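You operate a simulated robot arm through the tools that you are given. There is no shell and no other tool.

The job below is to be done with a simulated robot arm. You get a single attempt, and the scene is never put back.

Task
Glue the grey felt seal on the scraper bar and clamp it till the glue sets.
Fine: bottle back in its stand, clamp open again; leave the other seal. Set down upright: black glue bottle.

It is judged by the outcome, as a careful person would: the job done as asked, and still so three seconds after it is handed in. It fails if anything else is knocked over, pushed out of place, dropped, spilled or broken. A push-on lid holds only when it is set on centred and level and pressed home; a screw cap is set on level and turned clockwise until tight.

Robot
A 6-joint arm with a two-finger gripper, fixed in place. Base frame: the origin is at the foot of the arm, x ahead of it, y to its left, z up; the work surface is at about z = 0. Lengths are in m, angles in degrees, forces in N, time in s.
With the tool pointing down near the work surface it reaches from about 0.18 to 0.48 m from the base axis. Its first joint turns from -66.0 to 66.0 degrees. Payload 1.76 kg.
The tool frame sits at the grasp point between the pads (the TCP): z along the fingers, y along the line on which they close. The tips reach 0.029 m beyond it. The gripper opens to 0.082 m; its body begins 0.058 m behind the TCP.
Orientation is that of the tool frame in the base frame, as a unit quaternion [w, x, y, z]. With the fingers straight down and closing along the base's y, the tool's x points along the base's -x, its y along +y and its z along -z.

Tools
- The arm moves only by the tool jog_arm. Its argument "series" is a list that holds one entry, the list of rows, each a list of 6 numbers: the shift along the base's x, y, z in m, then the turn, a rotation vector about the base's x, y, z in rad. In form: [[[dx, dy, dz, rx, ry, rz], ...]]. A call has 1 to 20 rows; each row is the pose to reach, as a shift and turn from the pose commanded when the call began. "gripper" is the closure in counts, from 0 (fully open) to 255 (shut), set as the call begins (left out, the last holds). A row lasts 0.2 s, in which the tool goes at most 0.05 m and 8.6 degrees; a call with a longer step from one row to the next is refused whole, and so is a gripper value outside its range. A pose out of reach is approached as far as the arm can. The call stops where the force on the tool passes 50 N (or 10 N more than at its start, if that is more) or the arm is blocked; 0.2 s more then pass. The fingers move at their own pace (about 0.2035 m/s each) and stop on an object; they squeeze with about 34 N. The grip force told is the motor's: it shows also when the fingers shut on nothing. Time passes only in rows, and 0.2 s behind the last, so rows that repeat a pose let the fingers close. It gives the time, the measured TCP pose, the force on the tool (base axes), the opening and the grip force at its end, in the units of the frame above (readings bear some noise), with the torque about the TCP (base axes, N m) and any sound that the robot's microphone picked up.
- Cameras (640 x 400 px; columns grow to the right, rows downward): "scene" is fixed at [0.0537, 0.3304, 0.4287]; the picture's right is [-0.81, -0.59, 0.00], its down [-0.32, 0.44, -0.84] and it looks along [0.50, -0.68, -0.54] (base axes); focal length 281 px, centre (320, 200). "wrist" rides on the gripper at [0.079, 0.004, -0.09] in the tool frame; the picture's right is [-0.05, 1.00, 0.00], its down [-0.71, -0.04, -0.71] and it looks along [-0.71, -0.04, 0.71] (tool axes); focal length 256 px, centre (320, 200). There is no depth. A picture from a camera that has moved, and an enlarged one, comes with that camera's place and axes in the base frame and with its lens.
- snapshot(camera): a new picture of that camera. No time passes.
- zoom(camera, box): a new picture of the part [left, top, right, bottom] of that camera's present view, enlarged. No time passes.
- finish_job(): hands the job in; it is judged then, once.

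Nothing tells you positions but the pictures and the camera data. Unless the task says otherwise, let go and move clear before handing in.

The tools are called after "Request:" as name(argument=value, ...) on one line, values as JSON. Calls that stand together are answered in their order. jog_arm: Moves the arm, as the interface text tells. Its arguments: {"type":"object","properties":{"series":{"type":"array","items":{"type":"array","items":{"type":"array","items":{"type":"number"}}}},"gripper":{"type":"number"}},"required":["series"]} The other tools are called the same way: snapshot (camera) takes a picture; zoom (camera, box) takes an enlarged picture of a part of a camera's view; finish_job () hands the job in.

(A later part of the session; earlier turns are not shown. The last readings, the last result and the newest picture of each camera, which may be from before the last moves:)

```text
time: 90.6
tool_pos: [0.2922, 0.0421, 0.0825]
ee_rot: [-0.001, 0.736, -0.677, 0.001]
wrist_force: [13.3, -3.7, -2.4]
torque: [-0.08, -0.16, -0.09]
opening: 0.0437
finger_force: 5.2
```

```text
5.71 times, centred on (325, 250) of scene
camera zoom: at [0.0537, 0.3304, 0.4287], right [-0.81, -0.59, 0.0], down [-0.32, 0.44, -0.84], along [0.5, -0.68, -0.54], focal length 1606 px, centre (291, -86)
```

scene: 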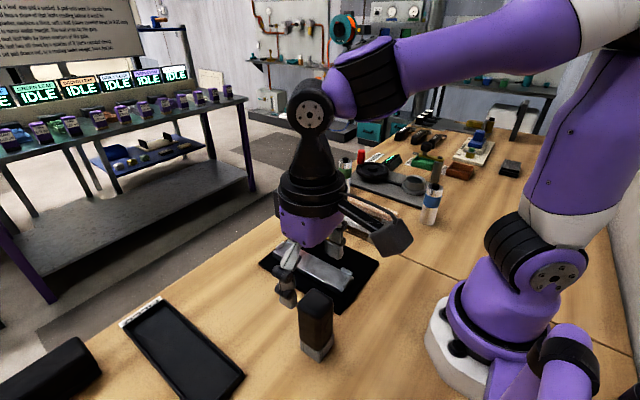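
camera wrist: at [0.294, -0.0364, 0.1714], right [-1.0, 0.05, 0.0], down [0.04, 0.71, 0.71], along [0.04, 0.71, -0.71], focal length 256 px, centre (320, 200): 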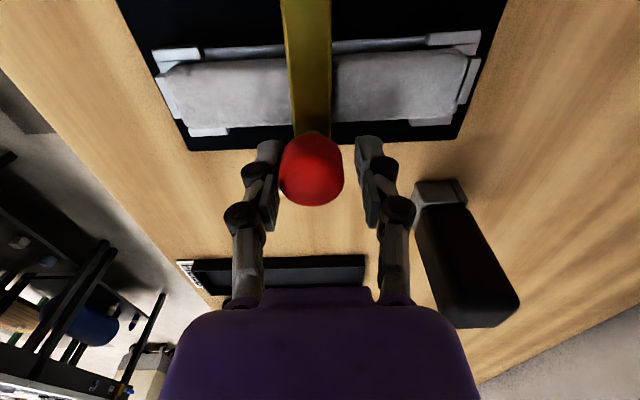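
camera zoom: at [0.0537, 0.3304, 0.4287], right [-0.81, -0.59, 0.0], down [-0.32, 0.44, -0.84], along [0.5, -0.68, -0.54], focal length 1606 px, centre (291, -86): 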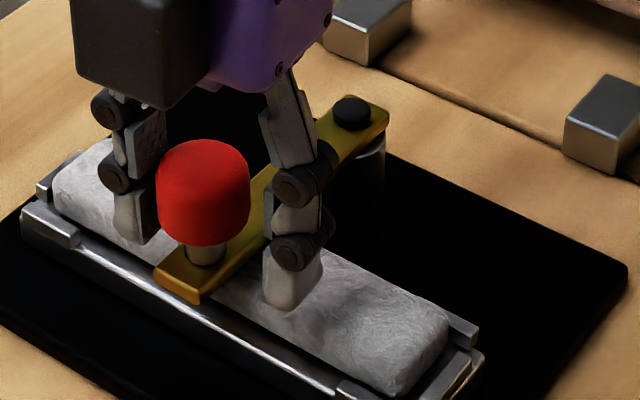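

There is an end stop right at ~90° (13 N). I'll back off to relieve it and take a close look at the arm/seal contact.

Request:
jog_arm(series=[[[0.004, 0, 0, 0, 0, -0.045], [0.0085, 0.0003, 0, 0, 0, -0.085], [0.0085, 0.0003, 0, 0, 0, -0.085]]])

Request:
zoom(camera="scene", box=[290, 230, 350, 275])

Request:
zoom(camera="wrist", box=[220, 0, 420, 130])

```text
time: 91.4
tool_pos: [0.3, 0.0417, 0.0828]
ee_rot: [-0.001, -0.706, 0.708, 0.001]
wrist_force: [-0.6, -0.5, 0.0]
torque: [-0.03, -0.02, 0.01]
opening: 0.0362
finger_force: 0.0
```

```text
8.89 times, centred on (320, 252) of scene
camera zoom: at [0.0537, 0.3305, 0.4287], right [-0.81, -0.59, 0.0], down [-0.32, 0.44, -0.84], along [0.5, -0.68, -0.54], focal length 2498 px, centre (320, -267)
```

zoom: 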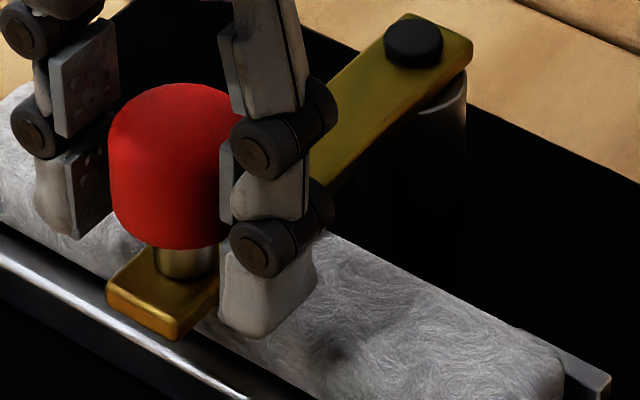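

```text
3.08 times, centred on (320, 65) of wrist
camera zoom: at [0.2952, -0.0368, 0.1712], right [-1.0, 0.05, 0.0], down [0.04, 0.71, 0.71], along [0.04, 0.71, -0.71], focal length 788 px, centre (320, 615)
```

zoom: 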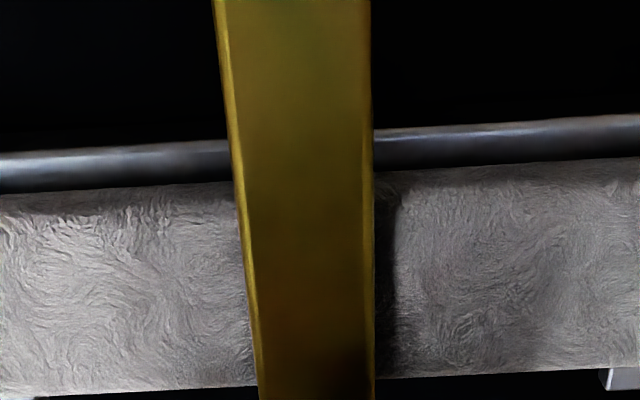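

The arm lies right on/just above the seal. I'll gently grip the knob and test whether it must also be pushed down to latch.

Request:
jog_arm(series=[[[0, 0, 0, 0, 0, 0], [0, 0, 0, 0, 0, 0], [0, 0, 0, 0, 0, 0]]], gripper=200)

Request:
jog_arm(series=[[[0, 0, -0.0005, 0, 0, 0], [0, 0, -0.001, 0, 0, 0], [0, 0, -0.001, 0, 0, 0]]])

```text
time: 92.2
tool_pos: [0.3008, 0.0433, 0.083]
ee_rot: [0.0, -0.707, 0.707, 0.0]
wrist_force: [-1.6, 0.9, 6.6]
torque: [-0.04, 0.06, -0.06]
opening: 0.0289
finger_force: 36.1
```

```text
time: 93.0
tool_pos: [0.3016, 0.0419, 0.0819]
ee_rot: [0.001, -0.706, 0.708, -0.001]
wrist_force: [-1.0, -6.8, 29.2]
torque: [-0.26, 0.06, -0.06]
opening: 0.0289
finger_force: 36.1
```

The arm is rigid vertically, so the clamp is just the swing to its stop. I'll release the downward load and push the gripped knob the last ~2 mm against the stop.

Request:
jog_arm(series=[[[0, 0, 0.001, 0, 0, 0], [-0.001, 0, 0.001, 0, 0, 0.01], [-0.001, 0, 0.001, 0, 0, 0.01]]])

Request:
jog_arm(series=[[[-0.001, 0, 0, 0, 0, 0.01], [-0.001, 0, 0, 0, 0, 0.01]]])

```text
time: 93.8
tool_pos: [0.3, 0.0416, 0.0814]
ee_rot: [-0.001, 0.71, -0.704, 0.001]
wrist_force: [13.2, -4.2, 0.5]
torque: [-0.03, -0.14, -0.14]
opening: 0.0288
finger_force: 36.3
```

```text
time: 94.4
tool_pos: [0.3001, 0.0424, 0.0829]
ee_rot: [-0.001, 0.714, -0.7, 0.002]
wrist_force: [35.5, -7.9, -21.6]
torque: [-0.09, 0.01, 0.08]
opening: 0.0287
finger_force: 36.1
```

The arm is firmly at its stop. I'll relieve the force, open the fingers and rise straight up, leaving the clamp closed.

Request:
jog_arm(series=[[[0.0012, 0, 0, 0, 0, -0.01], [0.0012, 0, 0, 0, 0, -0.01]]])

Request:
jog_arm(series=[[[0, 0, 0, 0, 0, 0], [0, 0, 0, 0, 0, 0], [0, 0, 0.02, 0, 0, 0], [0, 0, 0.05, 0, 0, 0], [0, -0.03, 0.08, 0, 0, 0], [0, -0.06, 0.1, 0, 0, 0], [0, -0.06, 0.1, 0, 0, 0]]], gripper=120)

Request:
zoom(camera="scene", box=[265, 205, 385, 295])

Request:
snapshot(camera="wrist")

```text
time: 95.0
tool_pos: [0.2988, 0.043, 0.0832]
ee_rot: [0.0, 0.71, -0.704, 0.0]
wrist_force: [22.5, -8.1, -18.3]
torque: [-0.04, -0.22, 0.1]
opening: 0.0289
finger_force: 36.3
```

```text
time: 96.6
tool_pos: [0.299, -0.0184, 0.1816]
ee_rot: [0.0, 0.711, -0.704, 0.0]
wrist_force: [-0.8, 0.6, -0.7]
torque: [0.01, -0.04, -0.01]
opening: 0.0433
finger_force: 0.1
```

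```text
4.44 times, centred on (325, 250) of scene
camera zoom: at [0.0537, 0.3304, 0.4287], right [-0.81, -0.59, 0.0], down [-0.32, 0.44, -0.84], along [0.5, -0.68, -0.54], focal length 1249 px, centre (298, -22)
```

zoom: 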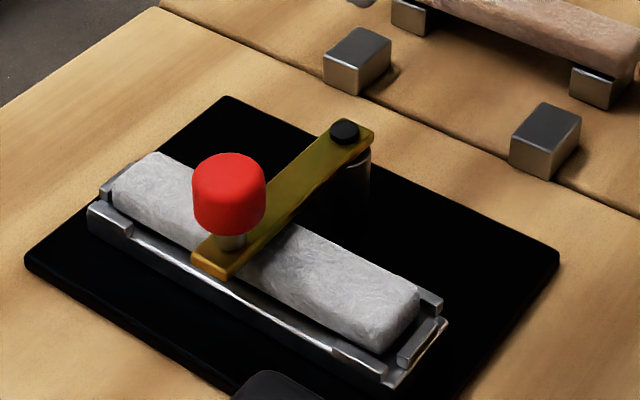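

```text
taken
camera wrist: at [0.2954, -0.0967, 0.2707], right [-1.0, 0.04, 0.0], down [0.03, 0.71, 0.71], along [0.03, 0.71, -0.71], focal length 256 px, centre (320, 200)
```

wrist: 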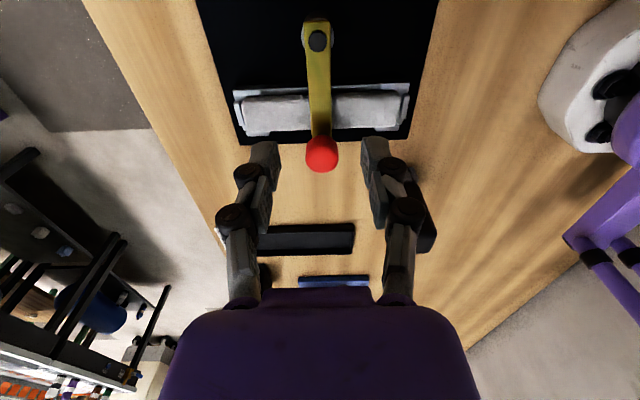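

The clamp is closed across the seal and everything sits well. Now I'll wait for the glue to set, listening for any sound.

Request:
jog_arm(series=[[[0, 0, 0, 0, 0, 0], [0, 0, 0, 0, 0, 0], [0, 0, 0, 0, 0, 0], [0, 0, 0, 0, 0, 0], [0, 0, 0, 0, 0, 0], [0, 0, 0, 0, 0, 0], [0, 0, 0, 0, 0, 0], [0, 0, 0, 0, 0, 0], [0, 0, 0, 0, 0, 0], [0, 0, 0, 0, 0, 0], [0, 0, 0, 0, 0, 0], [0, 0, 0, 0, 0, 0], [0, 0, 0, 0, 0, 0], [0, 0, 0, 0, 0, 0], [0, 0, 0, 0, 0, 0], [0, 0, 0, 0, 0, 0], [0, 0, 0, 0, 0, 0], [0, 0, 0, 0, 0, 0], [0, 0, 0, 0, 0, 0], [0, 0, 0, 0, 0, 0]]])

Request:
jog_arm(series=[[[0, 0, 0, 0, 0, 0], [0, 0, 0, 0, 0, 0], [0, 0, 0, 0, 0, 0], [0, 0, 0, 0, 0, 0], [0, 0, 0, 0, 0, 0], [0, 0, 0, 0, 0, 0], [0, 0, 0, 0, 0, 0], [0, 0, 0, 0, 0, 0], [0, 0, 0, 0, 0, 0], [0, 0, 0, 0, 0, 0], [0, 0, 0, 0, 0, 0], [0, 0, 0, 0, 0, 0], [0, 0, 0, 0, 0, 0], [0, 0, 0, 0, 0, 0], [0, 0, 0, 0, 0, 0], [0, 0, 0, 0, 0, 0], [0, 0, 0, 0, 0, 0], [0, 0, 0, 0, 0, 0], [0, 0, 0, 0, 0, 0], [0, 0, 0, 0, 0, 0]]])

Request:
jog_arm(series=[[[0, 0, 0, 0, 0, 0], [0, 0, 0, 0, 0, 0], [0, 0, 0, 0, 0, 0], [0, 0, 0, 0, 0, 0], [0, 0, 0, 0, 0, 0], [0, 0, 0, 0, 0, 0], [0, 0, 0, 0, 0, 0], [0, 0, 0, 0, 0, 0], [0, 0, 0, 0, 0, 0], [0, 0, 0, 0, 0, 0], [0, 0, 0, 0, 0, 0], [0, 0, 0, 0, 0, 0], [0, 0, 0, 0, 0, 0], [0, 0, 0, 0, 0, 0], [0, 0, 0, 0, 0, 0], [0, 0, 0, 0, 0, 0], [0, 0, 0, 0, 0, 0], [0, 0, 0, 0, 0, 0], [0, 0, 0, 0, 0, 0], [0, 0, 0, 0, 0, 0]]])

Request:
zoom(camera="scene", box=[265, 205, 385, 295])

```text
time: 100.8
tool_pos: [0.2993, -0.0172, 0.1817]
ee_rot: [0.0, 0.71, -0.704, -0.001]
wrist_force: [0.0, 1.0, -0.5]
torque: [0.02, -0.01, 0.03]
opening: 0.0435
finger_force: 0.0
```

```text
time: 105.0
tool_pos: [0.2996, -0.0178, 0.181]
ee_rot: [0.0, 0.71, -0.704, 0.0]
wrist_force: [-0.1, -0.6, 0.7]
torque: [-0.01, 0.01, 0.01]
opening: 0.0434
finger_force: 0.1
```

```text
time: 109.2
tool_pos: [0.2995, -0.0182, 0.1815]
ee_rot: [0.0, 0.71, -0.705, 0.0]
wrist_force: [0.1, 0.3, -0.2]
torque: [-0.02, 0.03, -0.03]
opening: 0.0434
finger_force: 0.2
```

```text
4.44 times, centred on (325, 250) of scene
camera zoom: at [0.0537, 0.3304, 0.4287], right [-0.81, -0.59, 0.0], down [-0.32, 0.44, -0.84], along [0.5, -0.68, -0.54], focal length 1249 px, centre (298, -22)
```

zoom: 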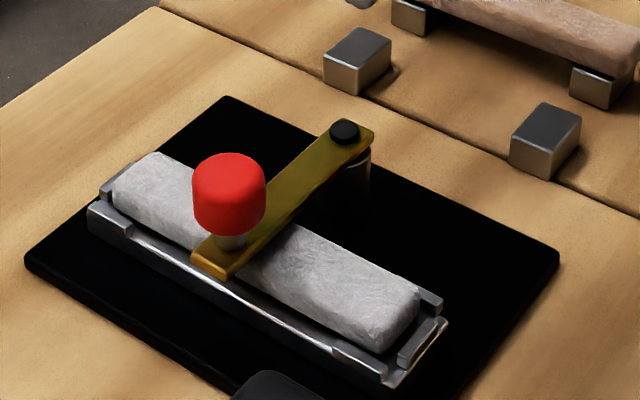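

Request:
jog_arm(series=[[[0, 0, 0, 0, 0, 0], [0, 0, 0, 0, 0, 0], [0, 0, 0, 0, 0, 0], [0, 0, 0, 0, 0, 0], [0, 0, 0, 0, 0, 0], [0, 0, 0, 0, 0, 0], [0, 0, 0, 0, 0, 0], [0, 0, 0, 0, 0, 0], [0, 0, 0, 0, 0, 0], [0, 0, 0, 0, 0, 0], [0, 0, 0, 0, 0, 0], [0, 0, 0, 0, 0, 0], [0, 0, 0, 0, 0, 0], [0, 0, 0, 0, 0, 0], [0, 0, 0, 0, 0, 0], [0, 0, 0, 0, 0, 0], [0, 0, 0, 0, 0, 0], [0, 0, 0, 0, 0, 0], [0, 0, 0, 0, 0, 0], [0, 0, 0, 0, 0, 0]]])

Request:
jog_arm(series=[[[0, 0, 0, 0, 0, 0], [0, 0, 0, 0, 0, 0], [0, 0, 0, 0, 0, 0], [0, 0, 0, 0, 0, 0], [0, 0, 0, 0, 0, 0], [0, 0, 0, 0, 0, 0], [0, 0, 0, 0, 0, 0], [0, 0, 0, 0, 0, 0], [0, 0, 0, 0, 0, 0], [0, 0, 0, 0, 0, 0], [0, 0, 0, 0, 0, 0], [0, 0, 0, 0, 0, 0], [0, 0, 0, 0, 0, 0], [0, 0, 0, 0, 0, 0], [0, 0, 0, 0, 0, 0], [0, 0, 0, 0, 0, 0], [0, 0, 0, 0, 0, 0], [0, 0, 0, 0, 0, 0], [0, 0, 0, 0, 0, 0], [0, 0, 0, 0, 0, 0]]])

Request:
jog_arm(series=[[[0, 0, 0, 0, 0, 0], [0, 0, 0, 0, 0, 0], [0, 0, 0, 0, 0, 0], [0, 0, 0, 0, 0, 0], [0, 0, 0, 0, 0, 0], [0, 0, 0, 0, 0, 0], [0, 0, 0, 0, 0, 0], [0, 0, 0, 0, 0, 0], [0, 0, 0, 0, 0, 0], [0, 0, 0, 0, 0, 0], [0, 0, 0, 0, 0, 0], [0, 0, 0, 0, 0, 0], [0, 0, 0, 0, 0, 0], [0, 0, 0, 0, 0, 0], [0, 0, 0, 0, 0, 0], [0, 0, 0, 0, 0, 0], [0, 0, 0, 0, 0, 0], [0, 0, 0, 0, 0, 0], [0, 0, 0, 0, 0, 0], [0, 0, 0, 0, 0, 0]]])

Request:
jog_arm(series=[[[0, 0, 0, 0, 0, 0], [0, 0, 0, 0, 0, 0], [0, 0, 0, 0, 0, 0], [0, 0, 0, 0, 0, 0], [0, 0, 0, 0, 0, 0], [0, 0, 0, 0, 0, 0], [0, 0, 0, 0, 0, 0], [0, 0, 0, 0, 0, 0], [0, 0, 0, 0, 0, 0], [0, 0, 0, 0, 0, 0], [0, 0, 0, 0, 0, 0], [0, 0, 0, 0, 0, 0], [0, 0, 0, 0, 0, 0], [0, 0, 0, 0, 0, 0], [0, 0, 0, 0, 0, 0], [0, 0, 0, 0, 0, 0], [0, 0, 0, 0, 0, 0], [0, 0, 0, 0, 0, 0], [0, 0, 0, 0, 0, 0], [0, 0, 0, 0, 0, 0]]])

Request:
jog_arm(series=[[[0, 0, 0, 0, 0, 0], [0, 0, 0, 0, 0, 0], [0, 0, 0, 0, 0, 0], [0, 0, 0, 0, 0, 0], [0, 0, 0, 0, 0, 0], [0, 0, 0, 0, 0, 0], [0, 0, 0, 0, 0, 0], [0, 0, 0, 0, 0, 0], [0, 0, 0, 0, 0, 0], [0, 0, 0, 0, 0, 0], [0, 0, 0, 0, 0, 0], [0, 0, 0, 0, 0, 0], [0, 0, 0, 0, 0, 0], [0, 0, 0, 0, 0, 0], [0, 0, 0, 0, 0, 0], [0, 0, 0, 0, 0, 0], [0, 0, 0, 0, 0, 0], [0, 0, 0, 0, 0, 0], [0, 0, 0, 0, 0, 0], [0, 0, 0, 0, 0, 0]]])

Request:
jog_arm(series=[[[0, 0, 0, 0, 0, 0], [0, 0, 0, 0, 0, 0], [0, 0, 0, 0, 0, 0], [0, 0, 0, 0, 0, 0], [0, 0, 0, 0, 0, 0], [0, 0, 0, 0, 0, 0], [0, 0, 0, 0, 0, 0], [0, 0, 0, 0, 0, 0], [0, 0, 0, 0, 0, 0], [0, 0, 0, 0, 0, 0], [0, 0, 0, 0, 0, 0], [0, 0, 0, 0, 0, 0], [0, 0, 0, 0, 0, 0], [0, 0, 0, 0, 0, 0], [0, 0, 0, 0, 0, 0], [0, 0, 0, 0, 0, 0], [0, 0, 0, 0, 0, 0], [0, 0, 0, 0, 0, 0], [0, 0, 0, 0, 0, 0], [0, 0, 0, 0, 0, 0]]])

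Request:
snapshot(camera="scene")

Request:
zoom(camera="scene", box=[265, 205, 385, 295])

```text
time: 113.4
tool_pos: [0.2995, -0.0179, 0.1827]
ee_rot: [0.001, 0.71, -0.704, 0.0]
wrist_force: [-0.3, -0.2, 0.3]
torque: [0.03, -0.02, 0.0]
opening: 0.0433
finger_force: 0.0
```

```text
time: 117.6
tool_pos: [0.3003, -0.0168, 0.1814]
ee_rot: [0.0, 0.71, -0.704, 0.0]
wrist_force: [0.2, 0.5, 0.0]
torque: [-0.02, 0.01, 0.0]
opening: 0.0436
finger_force: 0.1
```

```text
time: 121.8
tool_pos: [0.2997, -0.0175, 0.1816]
ee_rot: [0.0, 0.71, -0.704, 0.0]
wrist_force: [0.0, -0.5, -0.3]
torque: [0.0, -0.01, 0.01]
opening: 0.0436
finger_force: 0.0
```

```text
time: 126.0
tool_pos: [0.3001, -0.0169, 0.1817]
ee_rot: [0.0, 0.71, -0.704, 0.0]
wrist_force: [-0.2, 0.5, 0.9]
torque: [-0.01, -0.01, -0.06]
opening: 0.0435
finger_force: 0.1
```

```text
time: 130.2
tool_pos: [0.3006, -0.0176, 0.1807]
ee_rot: [0.0, 0.71, -0.704, 0.0]
wrist_force: [0.0, -0.5, 0.7]
torque: [-0.06, 0.01, 0.01]
opening: 0.0436
finger_force: 0.1
```

```text
time: 134.4
tool_pos: [0.3004, -0.0173, 0.1817]
ee_rot: [0.0, 0.711, -0.704, 0.0]
wrist_force: [-0.5, -0.1, 0.5]
torque: [0.0, 0.01, 0.0]
opening: 0.0432
finger_force: 0.0
```

```text
taken
```

scene: 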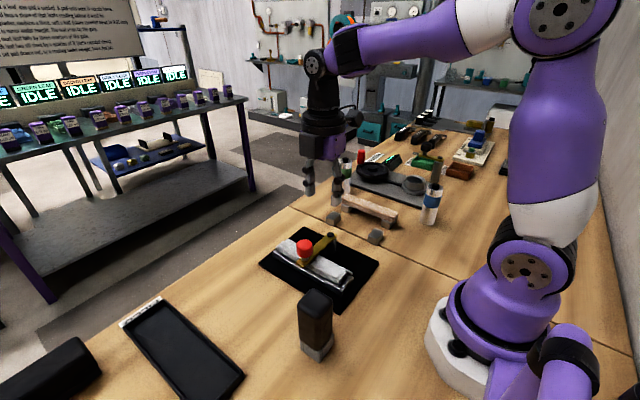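

```text
4.44 times, centred on (325, 250) of scene
camera zoom: at [0.0537, 0.3304, 0.4287], right [-0.81, -0.59, 0.0], down [-0.32, 0.44, -0.84], along [0.5, -0.68, -0.54], focal length 1249 px, centre (298, -22)
```

zoom: 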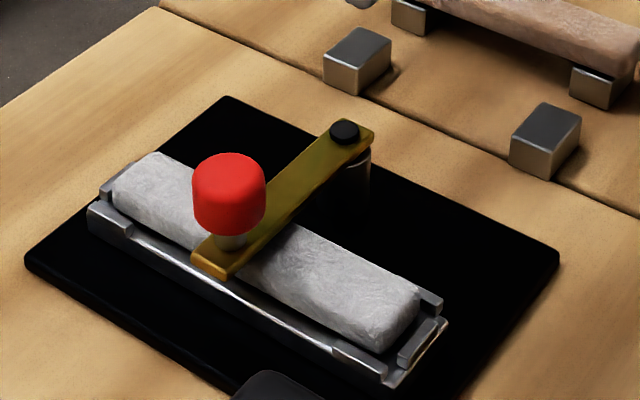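

No sound or sign yet after 40 s. Glue often needs longer, so I'll keep the clamp closed for another ~50 s before checking.

Request:
jog_arm(series=[[[0, 0, 0, 0, 0, 0], [0, 0, 0, 0, 0, 0], [0, 0, 0, 0, 0, 0], [0, 0, 0, 0, 0, 0], [0, 0, 0, 0, 0, 0], [0, 0, 0, 0, 0, 0], [0, 0, 0, 0, 0, 0], [0, 0, 0, 0, 0, 0], [0, 0, 0, 0, 0, 0], [0, 0, 0, 0, 0, 0], [0, 0, 0, 0, 0, 0], [0, 0, 0, 0, 0, 0], [0, 0, 0, 0, 0, 0], [0, 0, 0, 0, 0, 0], [0, 0, 0, 0, 0, 0], [0, 0, 0, 0, 0, 0], [0, 0, 0, 0, 0, 0], [0, 0, 0, 0, 0, 0], [0, 0, 0, 0, 0, 0], [0, 0, 0, 0, 0, 0]]])

Request:
jog_arm(series=[[[0, 0, 0, 0, 0, 0], [0, 0, 0, 0, 0, 0], [0, 0, 0, 0, 0, 0], [0, 0, 0, 0, 0, 0], [0, 0, 0, 0, 0, 0], [0, 0, 0, 0, 0, 0], [0, 0, 0, 0, 0, 0], [0, 0, 0, 0, 0, 0], [0, 0, 0, 0, 0, 0], [0, 0, 0, 0, 0, 0], [0, 0, 0, 0, 0, 0], [0, 0, 0, 0, 0, 0], [0, 0, 0, 0, 0, 0], [0, 0, 0, 0, 0, 0], [0, 0, 0, 0, 0, 0], [0, 0, 0, 0, 0, 0], [0, 0, 0, 0, 0, 0], [0, 0, 0, 0, 0, 0], [0, 0, 0, 0, 0, 0], [0, 0, 0, 0, 0, 0]]])

Request:
jog_arm(series=[[[0, 0, 0, 0, 0, 0], [0, 0, 0, 0, 0, 0], [0, 0, 0, 0, 0, 0], [0, 0, 0, 0, 0, 0], [0, 0, 0, 0, 0, 0], [0, 0, 0, 0, 0, 0], [0, 0, 0, 0, 0, 0], [0, 0, 0, 0, 0, 0], [0, 0, 0, 0, 0, 0], [0, 0, 0, 0, 0, 0], [0, 0, 0, 0, 0, 0], [0, 0, 0, 0, 0, 0], [0, 0, 0, 0, 0, 0], [0, 0, 0, 0, 0, 0], [0, 0, 0, 0, 0, 0], [0, 0, 0, 0, 0, 0], [0, 0, 0, 0, 0, 0], [0, 0, 0, 0, 0, 0], [0, 0, 0, 0, 0, 0], [0, 0, 0, 0, 0, 0]]])

Request:
jog_arm(series=[[[0, 0, 0, 0, 0, 0], [0, 0, 0, 0, 0, 0], [0, 0, 0, 0, 0, 0], [0, 0, 0, 0, 0, 0], [0, 0, 0, 0, 0, 0], [0, 0, 0, 0, 0, 0], [0, 0, 0, 0, 0, 0], [0, 0, 0, 0, 0, 0], [0, 0, 0, 0, 0, 0], [0, 0, 0, 0, 0, 0], [0, 0, 0, 0, 0, 0], [0, 0, 0, 0, 0, 0], [0, 0, 0, 0, 0, 0], [0, 0, 0, 0, 0, 0], [0, 0, 0, 0, 0, 0], [0, 0, 0, 0, 0, 0], [0, 0, 0, 0, 0, 0], [0, 0, 0, 0, 0, 0], [0, 0, 0, 0, 0, 0], [0, 0, 0, 0, 0, 0]]])

Request:
jog_arm(series=[[[0, 0, 0, 0, 0, 0], [0, 0, 0, 0, 0, 0], [0, 0, 0, 0, 0, 0], [0, 0, 0, 0, 0, 0], [0, 0, 0, 0, 0, 0], [0, 0, 0, 0, 0, 0], [0, 0, 0, 0, 0, 0], [0, 0, 0, 0, 0, 0], [0, 0, 0, 0, 0, 0], [0, 0, 0, 0, 0, 0], [0, 0, 0, 0, 0, 0], [0, 0, 0, 0, 0, 0], [0, 0, 0, 0, 0, 0], [0, 0, 0, 0, 0, 0], [0, 0, 0, 0, 0, 0], [0, 0, 0, 0, 0, 0], [0, 0, 0, 0, 0, 0], [0, 0, 0, 0, 0, 0], [0, 0, 0, 0, 0, 0], [0, 0, 0, 0, 0, 0]]])

Request:
jog_arm(series=[[[0, 0, 0, 0, 0, 0], [0, 0, 0, 0, 0, 0], [0, 0, 0, 0, 0, 0], [0, 0, 0, 0, 0, 0], [0, 0, 0, 0, 0, 0], [0, 0, 0, 0, 0, 0], [0, 0, 0, 0, 0, 0], [0, 0, 0, 0, 0, 0], [0, 0, 0, 0, 0, 0], [0, 0, 0, 0, 0, 0], [0, 0, 0, 0, 0, 0], [0, 0, 0, 0, 0, 0], [0, 0, 0, 0, 0, 0], [0, 0, 0, 0, 0, 0], [0, 0, 0, 0, 0, 0], [0, 0, 0, 0, 0, 0], [0, 0, 0, 0, 0, 0], [0, 0, 0, 0, 0, 0], [0, 0, 0, 0, 0, 0], [0, 0, 0, 0, 0, 0]]])

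Request:
jog_arm(series=[[[0, 0, 0, 0, 0, 0], [0, 0, 0, 0, 0, 0], [0, 0, 0, 0, 0, 0], [0, 0, 0, 0, 0, 0], [0, 0, 0, 0, 0, 0], [0, 0, 0, 0, 0, 0], [0, 0, 0, 0, 0, 0], [0, 0, 0, 0, 0, 0], [0, 0, 0, 0, 0, 0], [0, 0, 0, 0, 0, 0], [0, 0, 0, 0, 0, 0], [0, 0, 0, 0, 0, 0], [0, 0, 0, 0, 0, 0], [0, 0, 0, 0, 0, 0], [0, 0, 0, 0, 0, 0], [0, 0, 0, 0, 0, 0], [0, 0, 0, 0, 0, 0], [0, 0, 0, 0, 0, 0], [0, 0, 0, 0, 0, 0], [0, 0, 0, 0, 0, 0]]])

Request:
jog_arm(series=[[[0, 0, 0, 0, 0, 0], [0, 0, 0, 0, 0, 0], [0, 0, 0, 0, 0, 0], [0, 0, 0, 0, 0, 0], [0, 0, 0, 0, 0, 0], [0, 0, 0, 0, 0, 0], [0, 0, 0, 0, 0, 0], [0, 0, 0, 0, 0, 0], [0, 0, 0, 0, 0, 0], [0, 0, 0, 0, 0, 0], [0, 0, 0, 0, 0, 0], [0, 0, 0, 0, 0, 0], [0, 0, 0, 0, 0, 0], [0, 0, 0, 0, 0, 0], [0, 0, 0, 0, 0, 0], [0, 0, 0, 0, 0, 0], [0, 0, 0, 0, 0, 0], [0, 0, 0, 0, 0, 0], [0, 0, 0, 0, 0, 0], [0, 0, 0, 0, 0, 0]]])

Request:
jog_arm(series=[[[0, 0, 0, 0, 0, 0], [0, 0, 0, 0, 0, 0], [0, 0, 0, 0, 0, 0], [0, 0, 0, 0, 0, 0], [0, 0, 0, 0, 0, 0], [0, 0, 0, 0, 0, 0], [0, 0, 0, 0, 0, 0], [0, 0, 0, 0, 0, 0], [0, 0, 0, 0, 0, 0], [0, 0, 0, 0, 0, 0], [0, 0, 0, 0, 0, 0], [0, 0, 0, 0, 0, 0], [0, 0, 0, 0, 0, 0], [0, 0, 0, 0, 0, 0], [0, 0, 0, 0, 0, 0], [0, 0, 0, 0, 0, 0], [0, 0, 0, 0, 0, 0], [0, 0, 0, 0, 0, 0], [0, 0, 0, 0, 0, 0], [0, 0, 0, 0, 0, 0]]])

Request:
jog_arm(series=[[[0, 0, 0, 0, 0, 0], [0, 0, 0, 0, 0, 0], [0, 0, 0, 0, 0, 0], [0, 0, 0, 0, 0, 0], [0, 0, 0, 0, 0, 0], [0, 0, 0, 0, 0, 0], [0, 0, 0, 0, 0, 0], [0, 0, 0, 0, 0, 0], [0, 0, 0, 0, 0, 0], [0, 0, 0, 0, 0, 0], [0, 0, 0, 0, 0, 0], [0, 0, 0, 0, 0, 0], [0, 0, 0, 0, 0, 0], [0, 0, 0, 0, 0, 0], [0, 0, 0, 0, 0, 0], [0, 0, 0, 0, 0, 0], [0, 0, 0, 0, 0, 0], [0, 0, 0, 0, 0, 0], [0, 0, 0, 0, 0, 0], [0, 0, 0, 0, 0, 0]]])

Request:
jog_arm(series=[[[0, 0, 0, 0, 0, 0], [0, 0, 0, 0, 0, 0], [0, 0, 0, 0, 0, 0], [0, 0, 0, 0, 0, 0], [0, 0, 0, 0, 0, 0], [0, 0, 0, 0, 0, 0], [0, 0, 0, 0, 0, 0], [0, 0, 0, 0, 0, 0], [0, 0, 0, 0, 0, 0], [0, 0, 0, 0, 0, 0], [0, 0, 0, 0, 0, 0], [0, 0, 0, 0, 0, 0], [0, 0, 0, 0, 0, 0], [0, 0, 0, 0, 0, 0], [0, 0, 0, 0, 0, 0], [0, 0, 0, 0, 0, 0], [0, 0, 0, 0, 0, 0], [0, 0, 0, 0, 0, 0], [0, 0, 0, 0, 0, 0], [0, 0, 0, 0, 0, 0]]])

Request:
zoom(camera="scene", box=[265, 205, 385, 295])

```text
time: 138.6
tool_pos: [0.3009, -0.017, 0.1803]
ee_rot: [0.0, 0.71, -0.704, 0.0]
wrist_force: [-0.6, 0.1, 0.8]
torque: [0.0, 0.0, 0.04]
opening: 0.0434
finger_force: 0.1
```

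```text
time: 142.8
tool_pos: [0.2988, -0.0181, 0.1818]
ee_rot: [0.0, 0.71, -0.704, 0.0]
wrist_force: [-0.7, -0.5, -0.1]
torque: [0.01, -0.02, 0.02]
opening: 0.0433
finger_force: 0.1
```

```text
time: 147.0
tool_pos: [0.2998, -0.0182, 0.1819]
ee_rot: [0.0, 0.711, -0.704, 0.0]
wrist_force: [0.2, 0.5, 1.0]
torque: [0.03, -0.04, 0.04]
opening: 0.0435
finger_force: 0.0
```

```text
time: 151.2
tool_pos: [0.2986, -0.0168, 0.1811]
ee_rot: [0.0, 0.71, -0.704, 0.0]
wrist_force: [-0.3, 0.9, 0.2]
torque: [0.0, -0.01, 0.0]
opening: 0.0434
finger_force: 0.0
```

```text
time: 155.4
tool_pos: [0.2995, -0.0169, 0.1818]
ee_rot: [0.0, 0.71, -0.704, 0.0]
wrist_force: [-0.6, 0.5, 0.0]
torque: [0.04, -0.03, 0.02]
opening: 0.0434
finger_force: 0.1
```

```text
time: 159.6
tool_pos: [0.299, -0.0164, 0.1809]
ee_rot: [0.0, 0.71, -0.704, 0.001]
wrist_force: [0.0, 0.6, 0.8]
torque: [-0.03, -0.02, 0.0]
opening: 0.0433
finger_force: 0.2
```

```text
time: 163.8
tool_pos: [0.3, -0.0168, 0.1827]
ee_rot: [-0.001, 0.71, -0.704, 0.0]
wrist_force: [0.6, -0.7, 1.4]
torque: [0.02, -0.01, -0.01]
opening: 0.0435
finger_force: 0.2
```

```text
time: 168.0
tool_pos: [0.2998, -0.0171, 0.181]
ee_rot: [0.001, 0.711, -0.703, 0.001]
wrist_force: [0.0, 0.0, 0.1]
torque: [0.03, -0.01, 0.02]
opening: 0.0436
finger_force: 0.0
```

```text
time: 172.2
tool_pos: [0.2996, -0.0177, 0.1817]
ee_rot: [0.0, 0.71, -0.704, 0.0]
wrist_force: [0.0, -0.8, 0.3]
torque: [0.0, 0.02, -0.01]
opening: 0.0433
finger_force: 0.0
```

```text
time: 176.4
tool_pos: [0.3002, -0.0173, 0.1811]
ee_rot: [0.0, 0.71, -0.704, 0.0]
wrist_force: [0.0, 0.0, -0.1]
torque: [-0.01, 0.0, -0.03]
opening: 0.0437
finger_force: 0.1
```

```text
time: 180.6
tool_pos: [0.2974, -0.0181, 0.181]
ee_rot: [0.0, 0.71, -0.704, 0.001]
wrist_force: [-0.6, -0.4, 0.0]
torque: [-0.03, 0.01, -0.01]
opening: 0.0435
finger_force: 0.2
```

```text
4.44 times, centred on (325, 250) of scene
camera zoom: at [0.0537, 0.3304, 0.4287], right [-0.81, -0.59, 0.0], down [-0.32, 0.44, -0.84], along [0.5, -0.68, -0.54], focal length 1249 px, centre (298, -22)
```

zoom: 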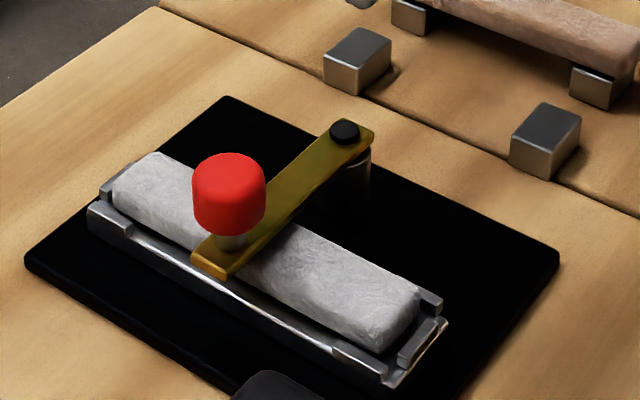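

The clamp has been closed for about 85 s. As a gentle check of the bond I'll nudge the seal's near end along +x with closed finger tips (a few newtons at most).

Request:
jog_arm(series=[[[-0.03, 0.01, 0, 0, 0, 0], [-0.06, 0.025, 0, 0, 0, 0], [-0.093, 0.0375, 0, 0, 0, 0], [-0.093, 0.0375, -0.04, 0, 0, 0], [-0.093, 0.0375, -0.08, 0, 0, 0], [-0.093, 0.0375, -0.105, 0, 0, 0], [-0.093, 0.0375, -0.1145, 0, 0, 0], [-0.093, 0.0375, -0.1145, 0, 0, 0]]], gripper=255)

Request:
zoom(camera="scene", box=[310, 240, 390, 300])

Request:
snapshot(camera="wrist")

```text
time: 182.4
tool_pos: [0.207, 0.0192, 0.0672]
ee_rot: [-0.001, 0.71, -0.704, 0.0]
wrist_force: [1.1, -0.9, -0.3]
torque: [0.05, 0.02, 0.03]
opening: 0.0
finger_force: 29.6
```

```text
6.67 times, centred on (350, 270) of scene
camera zoom: at [0.0537, 0.3305, 0.4287], right [-0.81, -0.59, 0.0], down [-0.32, 0.44, -0.84], along [0.5, -0.68, -0.54], focal length 1873 px, centre (120, -267)
```

zoom: 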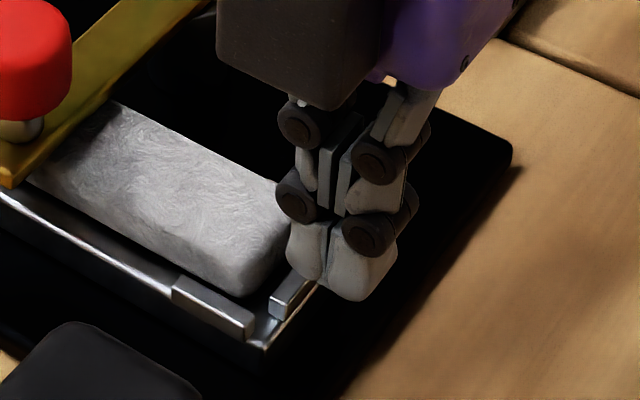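

```text
taken
camera wrist: at [0.2025, -0.0595, 0.1561], right [-1.0, 0.04, 0.0], down [0.03, 0.71, 0.71], along [0.03, 0.71, -0.71], focal length 256 px, centre (320, 200)
```

wrist: 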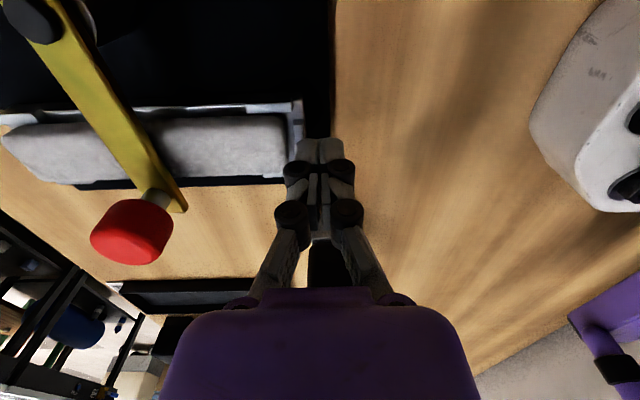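

Request:
jog_arm(series=[[[0.001, 0, -0.0015, 0, 0, 0], [0.002, 0, -0.0015, 0, 0, 0], [0.003, 0, -0.0015, 0, 0, 0], [0.003, 0, -0.0015, 0, 0, 0]]])

Request:
jog_arm(series=[[[0.001, 0, 0, 0, 0, 0], [0.002, 0, 0, 0, 0, 0], [0.002, 0, 0, 0, 0, 0]]])

Request:
zoom(camera="scene", box=[310, 240, 390, 300])

```text
time: 183.4
tool_pos: [0.2094, 0.0197, 0.065]
ee_rot: [0.0, 0.71, -0.704, 0.0]
wrist_force: [-0.3, -1.0, -1.0]
torque: [-0.02, 0.0, 0.0]
opening: 0.0
finger_force: 28.8
```

```text
time: 184.2
tool_pos: [0.2129, 0.0191, 0.0662]
ee_rot: [0.0, 0.71, -0.704, 0.0]
wrist_force: [0.9, 0.3, -0.9]
torque: [-0.01, 0.04, 0.0]
opening: 0.0
finger_force: 28.4
```

```text
6.67 times, centred on (350, 270) of scene
camera zoom: at [0.0537, 0.3304, 0.4287], right [-0.81, -0.59, 0.0], down [-0.32, 0.44, -0.84], along [0.5, -0.68, -0.54], focal length 1873 px, centre (120, -267)
```

zoom: 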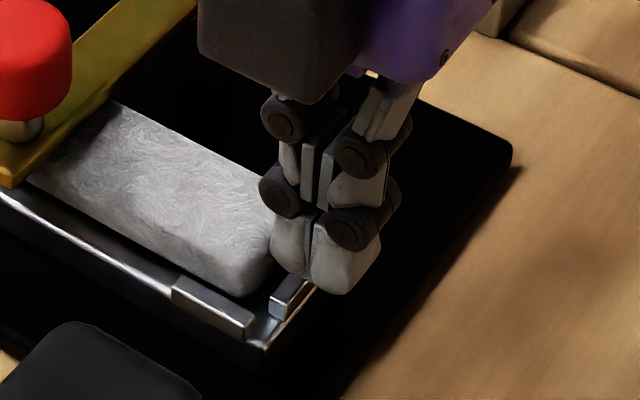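

Request:
jog_arm(series=[[[0.001, 0, 0, 0, 0, 0], [0.001, 0, 0, 0, 0, 0]]])

Request:
jog_arm(series=[[[0.001, 0, 0, 0, 0, 0], [0.001, 0, 0, 0, 0, 0]]])

Request:
zoom(camera="scene", box=[310, 240, 390, 300])

```text
time: 184.8
tool_pos: [0.2124, 0.0197, 0.0659]
ee_rot: [0.0, 0.71, -0.704, 0.0]
wrist_force: [-0.4, -0.2, -0.2]
torque: [0.0, -0.01, 0.03]
opening: 0.0003
finger_force: 28.8
```

```text
time: 185.4
tool_pos: [0.2131, 0.0196, 0.066]
ee_rot: [0.0, 0.71, -0.704, 0.0]
wrist_force: [0.5, 0.0, -0.2]
torque: [-0.02, -0.01, 0.03]
opening: 0.0
finger_force: 29.3
```

```text
6.67 times, centred on (350, 270) of scene
camera zoom: at [0.0537, 0.3304, 0.4287], right [-0.81, -0.59, 0.0], down [-0.32, 0.44, -0.84], along [0.5, -0.68, -0.54], focal length 1873 px, centre (120, -267)
```

zoom: 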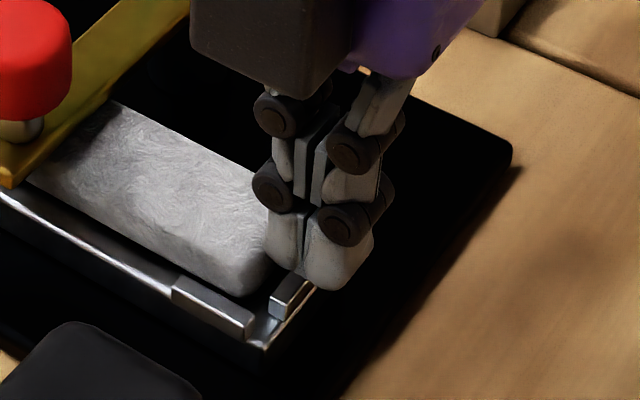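

Request:
jog_arm(series=[[[0.001, 0, 0, 0, 0, 0], [0.001, 0, 0, 0, 0, 0]]])

Request:
jog_arm(series=[[[0.001, 0, 0, 0, 0, 0], [0.001, 0, 0, 0, 0, 0]]])

Request:
zoom(camera="scene", box=[310, 240, 390, 300])

```text
time: 186.0
tool_pos: [0.214, 0.0193, 0.0668]
ee_rot: [0.0, 0.71, -0.704, 0.0]
wrist_force: [-0.2, -0.6, 1.3]
torque: [0.01, -0.02, 0.02]
opening: 0.0003
finger_force: 28.6
```

```text
time: 186.6
tool_pos: [0.2147, 0.0192, 0.0659]
ee_rot: [-0.001, 0.709, -0.705, 0.0]
wrist_force: [-3.4, 0.1, 8.3]
torque: [-0.01, -0.03, 0.04]
opening: 0.0001
finger_force: 28.8
```

```text
6.67 times, centred on (350, 270) of scene
camera zoom: at [0.0537, 0.3304, 0.4287], right [-0.81, -0.59, 0.0], down [-0.32, 0.44, -0.84], along [0.5, -0.68, -0.54], focal length 1873 px, centre (120, -267)
```

zoom: 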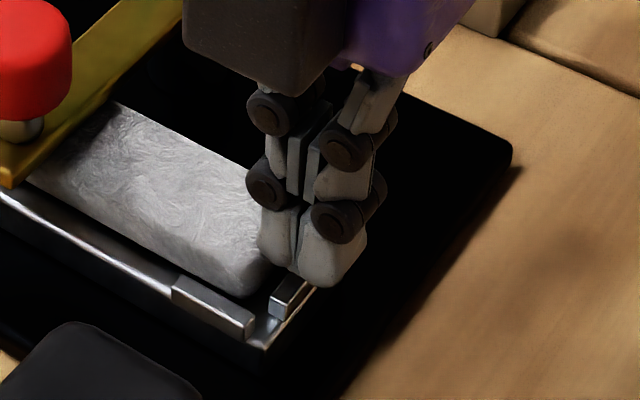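

Request:
jog_arm(series=[[[-0.001, 0, 0.001, 0, 0, 0], [-0.001, 0, 0.0025, 0, 0, 0], [0.0, 0, 0.0025, 0, 0, 0], [0.0, 0, 0.0025, 0, 0, 0]]])

Request:
jog_arm(series=[[[0.0008, 0, 0, 0, 0, 0], [0.0008, 0, 0, 0, 0, 0]]])

Request:
jog_arm(series=[[[0.0008, 0, 0, 0, 0, 0], [0.0008, 0, 0, 0, 0, 0]]])

Request:
zoom(camera="scene", box=[310, 240, 390, 300])

```text
time: 187.6
tool_pos: [0.2148, 0.0189, 0.0681]
ee_rot: [0.0, 0.71, -0.704, 0.0]
wrist_force: [0.6, 0.4, 0.6]
torque: [0.03, -0.02, -0.01]
opening: 0.0001
finger_force: 28.9
```

```text
time: 188.2
tool_pos: [0.2155, 0.0195, 0.0685]
ee_rot: [0.001, 0.71, -0.704, 0.0]
wrist_force: [0.9, 0.3, -0.1]
torque: [-0.02, 0.01, 0.02]
opening: 0.0
finger_force: 29.0
```

```text
time: 188.8
tool_pos: [0.2167, 0.019, 0.0681]
ee_rot: [-0.001, 0.71, -0.704, 0.0]
wrist_force: [0.7, 0.0, -0.1]
torque: [0.02, 0.0, -0.03]
opening: 0.0
finger_force: 28.5
```

```text
6.67 times, centred on (350, 270) of scene
camera zoom: at [0.0537, 0.3304, 0.4287], right [-0.81, -0.59, 0.0], down [-0.32, 0.44, -0.84], along [0.5, -0.68, -0.54], focal length 1873 px, centre (120, -267)
```

zoom: 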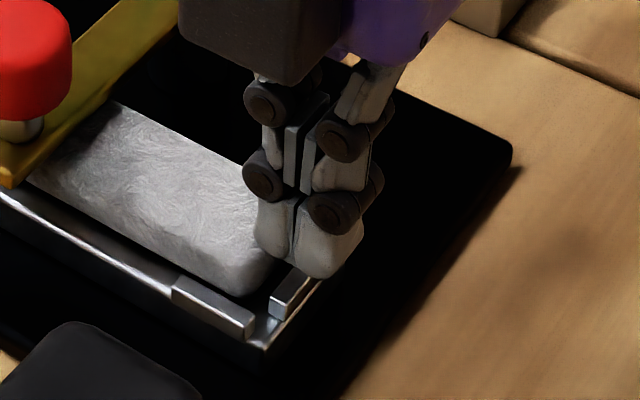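

Request:
jog_arm(series=[[[0.001, 0, 0, 0, 0, 0], [0.001, 0, 0, 0, 0, 0]]])

Request:
jog_arm(series=[[[0.001, 0, 0, 0, 0, 0], [0.001, 0, 0, 0, 0, 0]]])

Request:
jog_arm(series=[[[0.001, 0, 0, 0, 0, 0], [0.001, 0, 0, 0, 0, 0]]])

Request:
zoom(camera="scene", box=[310, 240, 390, 300])

```text
time: 189.4
tool_pos: [0.2183, 0.0188, 0.07]
ee_rot: [0.0, 0.71, -0.704, 0.001]
wrist_force: [-0.6, -0.5, 1.1]
torque: [-0.02, 0.0, 0.0]
opening: 0.0001
finger_force: 28.6
```

```text
time: 190.0
tool_pos: [0.2204, 0.0195, 0.0686]
ee_rot: [0.0, 0.711, -0.703, 0.0]
wrist_force: [-0.5, 0.2, 0.7]
torque: [-0.05, 0.02, -0.01]
opening: 0.0001
finger_force: 29.0
```

```text
time: 190.6
tool_pos: [0.2199, 0.0194, 0.0685]
ee_rot: [0.0, 0.71, -0.704, 0.001]
wrist_force: [-0.8, 0.4, 0.5]
torque: [0.01, 0.02, -0.01]
opening: 0.0001
finger_force: 28.2
```

```text
6.67 times, centred on (350, 270) of scene
camera zoom: at [0.0537, 0.3304, 0.4287], right [-0.81, -0.59, 0.0], down [-0.32, 0.44, -0.84], along [0.5, -0.68, -0.54], focal length 1873 px, centre (120, -267)
```

zoom: 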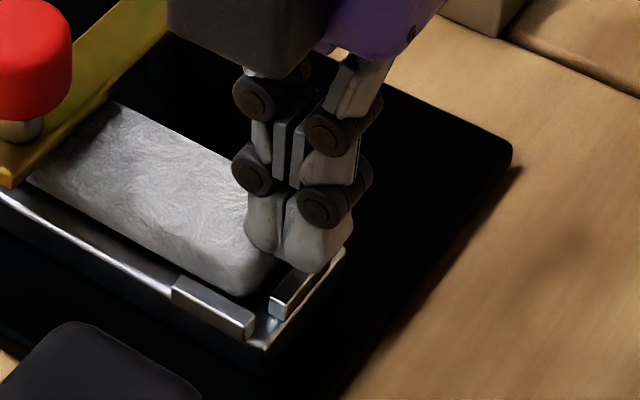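

Request:
jog_arm(series=[[[0.001, 0, 0, 0, 0, 0], [0.001, 0, 0, 0, 0, 0]]])

Request:
jog_arm(series=[[[0.001, 0, 0, 0, 0, 0], [0.001, 0, 0, 0, 0, 0]]])

Request:
zoom(camera="scene", box=[310, 240, 390, 300])

```text
time: 191.2
tool_pos: [0.2209, 0.0207, 0.0696]
ee_rot: [0.0, 0.711, -0.704, 0.0]
wrist_force: [-1.1, 0.3, 1.4]
torque: [-0.01, -0.01, -0.03]
opening: 0.0001
finger_force: 28.7
```

```text
time: 191.8
tool_pos: [0.2218, 0.0198, 0.0682]
ee_rot: [0.0, 0.711, -0.704, -0.001]
wrist_force: [0.2, 0.3, 1.6]
torque: [0.0, 0.02, 0.01]
opening: 0.0002
finger_force: 28.8
```

```text
6.67 times, centred on (350, 270) of scene
camera zoom: at [0.0537, 0.3304, 0.4287], right [-0.81, -0.59, 0.0], down [-0.32, 0.44, -0.84], along [0.5, -0.68, -0.54], focal length 1873 px, centre (120, -267)
```

zoom: 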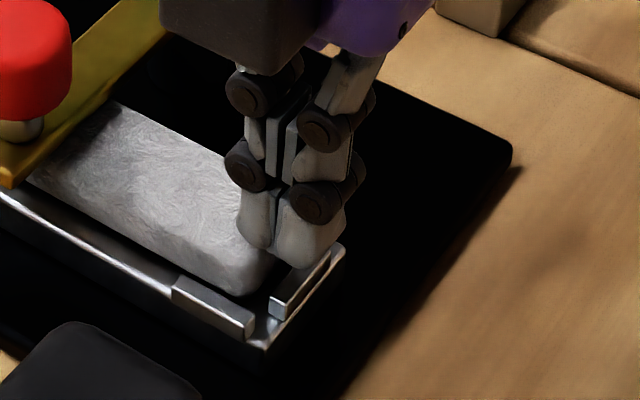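

Request:
zoom(camera="scene", box=[265, 205, 385, 295])

Request:
zoom(camera="scene", box=[318, 255, 366, 295])

```text
4.44 times, centred on (325, 250) of scene
camera zoom: at [0.0537, 0.3304, 0.4287], right [-0.81, -0.59, 0.0], down [-0.32, 0.44, -0.84], along [0.5, -0.68, -0.54], focal length 1249 px, centre (298, -22)
```

zoom: 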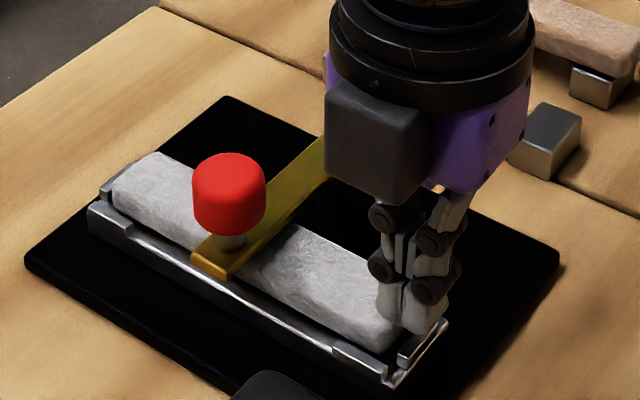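

```text
10.00 times, centred on (342, 275) of scene
camera zoom: at [0.0537, 0.3304, 0.4287], right [-0.81, -0.59, 0.0], down [-0.32, 0.44, -0.84], along [0.5, -0.68, -0.54], focal length 2810 px, centre (100, -550)
```

zoom: 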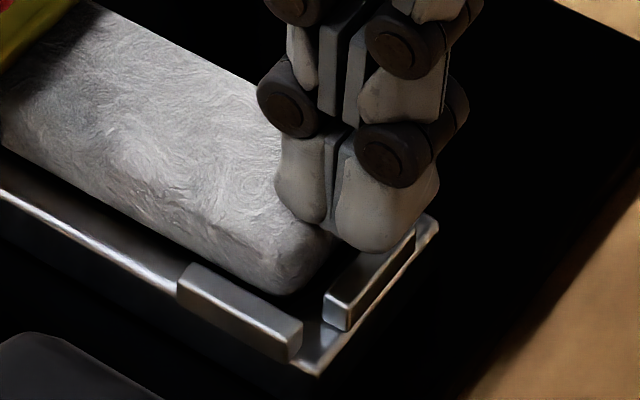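

Request:
jog_arm(series=[[[0.001, 0, 0, 0, 0, 0], [0.001, 0, 0, 0, 0, 0]]])

Request:
jog_arm(series=[[[0.001, 0, 0, 0, 0, 0], [0.001, 0, 0, 0, 0, 0]]])

Request:
zoom(camera="scene", box=[318, 255, 366, 295])

```text
time: 192.4
tool_pos: [0.2223, 0.0199, 0.0684]
ee_rot: [0.001, 0.71, -0.704, 0.001]
wrist_force: [-1.1, 0.1, 1.3]
torque: [0.03, 0.0, 0.01]
opening: 0.0
finger_force: 28.8
```

```text
time: 193.0
tool_pos: [0.2239, 0.0191, 0.0691]
ee_rot: [0.0, 0.71, -0.704, 0.0]
wrist_force: [-1.6, 0.1, 2.6]
torque: [-0.01, 0.02, 0.0]
opening: 0.0
finger_force: 29.0
```

```text
10.00 times, centred on (342, 275) of scene
camera zoom: at [0.0537, 0.3304, 0.4287], right [-0.81, -0.59, 0.0], down [-0.32, 0.44, -0.84], along [0.5, -0.68, -0.54], focal length 2810 px, centre (100, -550)
```

zoom: 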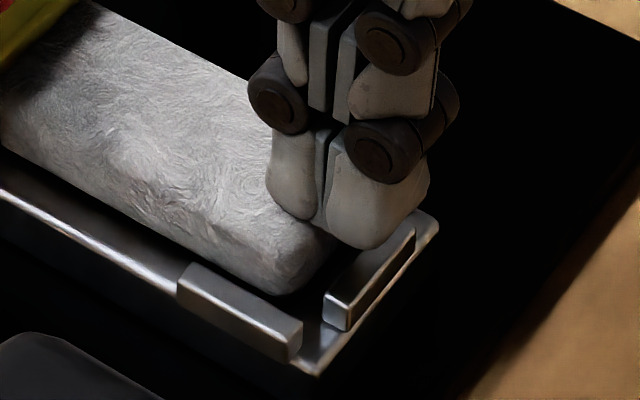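

The finger just rode up the seal's rounded end; that's inconclusive. A cleaner test is a sideways nudge on the seal's flat side (between near lug and arm), where an unglued seal would have ~2.5 mm of play.

Request:
jog_arm(series=[[[-0.006, 0, 0.01, 0, 0, 0], [-0.006, 0, 0.04, 0, 0, 0], [0.01, -0.02, 0.045, 0, 0, 0], [0.0385, -0.033, 0.045, 0, 0, 0], [0.0385, -0.033, 0.02, 0, 0, 0], [0.0385, -0.033, 0.0, 0, 0, 0], [0.0385, -0.033, -0.0065, 0, 0, 0], [0.0385, -0.033, -0.0065, 0, 0, 0]]])

Request:
snapshot(camera="wrist")

Request:
zoom(camera="scene", box=[290, 225, 380, 295])

```text
time: 194.8
tool_pos: [0.2632, -0.0137, 0.0636]
ee_rot: [-0.001, 0.71, -0.704, 0.0]
wrist_force: [0.2, -1.2, 0.9]
torque: [0.04, 0.01, -0.03]
opening: 0.0
finger_force: 29.1
```

```text
taken
camera wrist: at [0.2585, -0.092, 0.1516], right [-1.0, 0.04, 0.0], down [0.03, 0.71, 0.71], along [0.03, 0.71, -0.71], focal length 256 px, centre (320, 200)
```

wrist: 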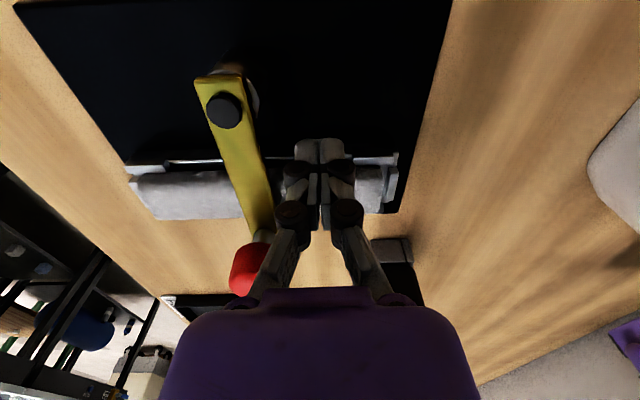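

```text
5.71 times, centred on (335, 260) of scene
camera zoom: at [0.0537, 0.3304, 0.4287], right [-0.81, -0.59, 0.0], down [-0.32, 0.44, -0.84], along [0.5, -0.68, -0.54], focal length 1606 px, centre (234, -143)
```

zoom: 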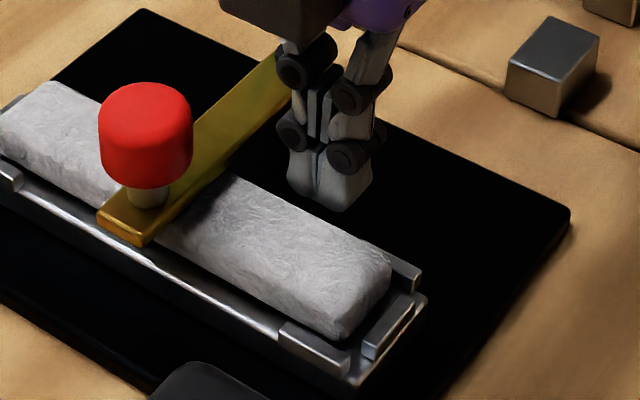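

Request:
jog_arm(series=[[[0, 0.001, -0.0025, 0, 0, 0], [0, 0.003, -0.0025, 0, 0, 0], [0, 0.005, -0.0025, 0, 0, 0], [0, 0.005, -0.0025, 0, 0, 0]]])

Request:
jog_arm(series=[[[0, 0.001, 0, 0, 0, 0], [0, 0.0015, 0, 0, 0, 0], [0, 0.0015, 0, 0, 0, 0]]])

Request:
zoom(camera="scene", box=[290, 225, 380, 295])

```text
time: 195.8
tool_pos: [0.2625, -0.0088, 0.062]
ee_rot: [0.0, 0.71, -0.704, 0.001]
wrist_force: [0.2, -0.2, 0.6]
torque: [0.01, 0.03, 0.03]
opening: 0.0
finger_force: 29.5
```

```text
time: 196.6
tool_pos: [0.2641, -0.0075, 0.0601]
ee_rot: [0.0, 0.711, -0.704, 0.0]
wrist_force: [0.2, 0.6, 0.2]
torque: [0.01, 0.02, -0.03]
opening: 0.0
finger_force: 29.0
```

```text
5.71 times, centred on (335, 260) of scene
camera zoom: at [0.0537, 0.3305, 0.4287], right [-0.81, -0.59, 0.0], down [-0.32, 0.44, -0.84], along [0.5, -0.68, -0.54], focal length 1606 px, centre (234, -143)
```

zoom: 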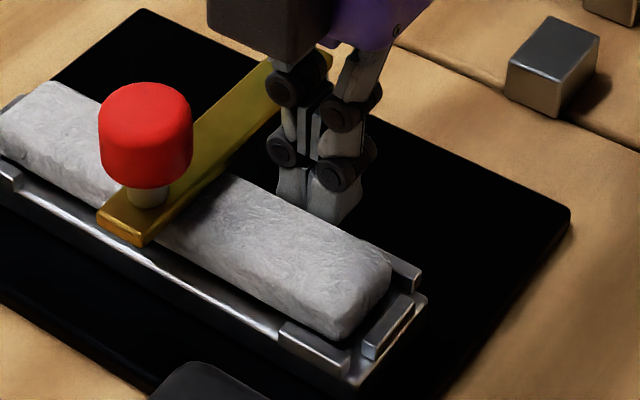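

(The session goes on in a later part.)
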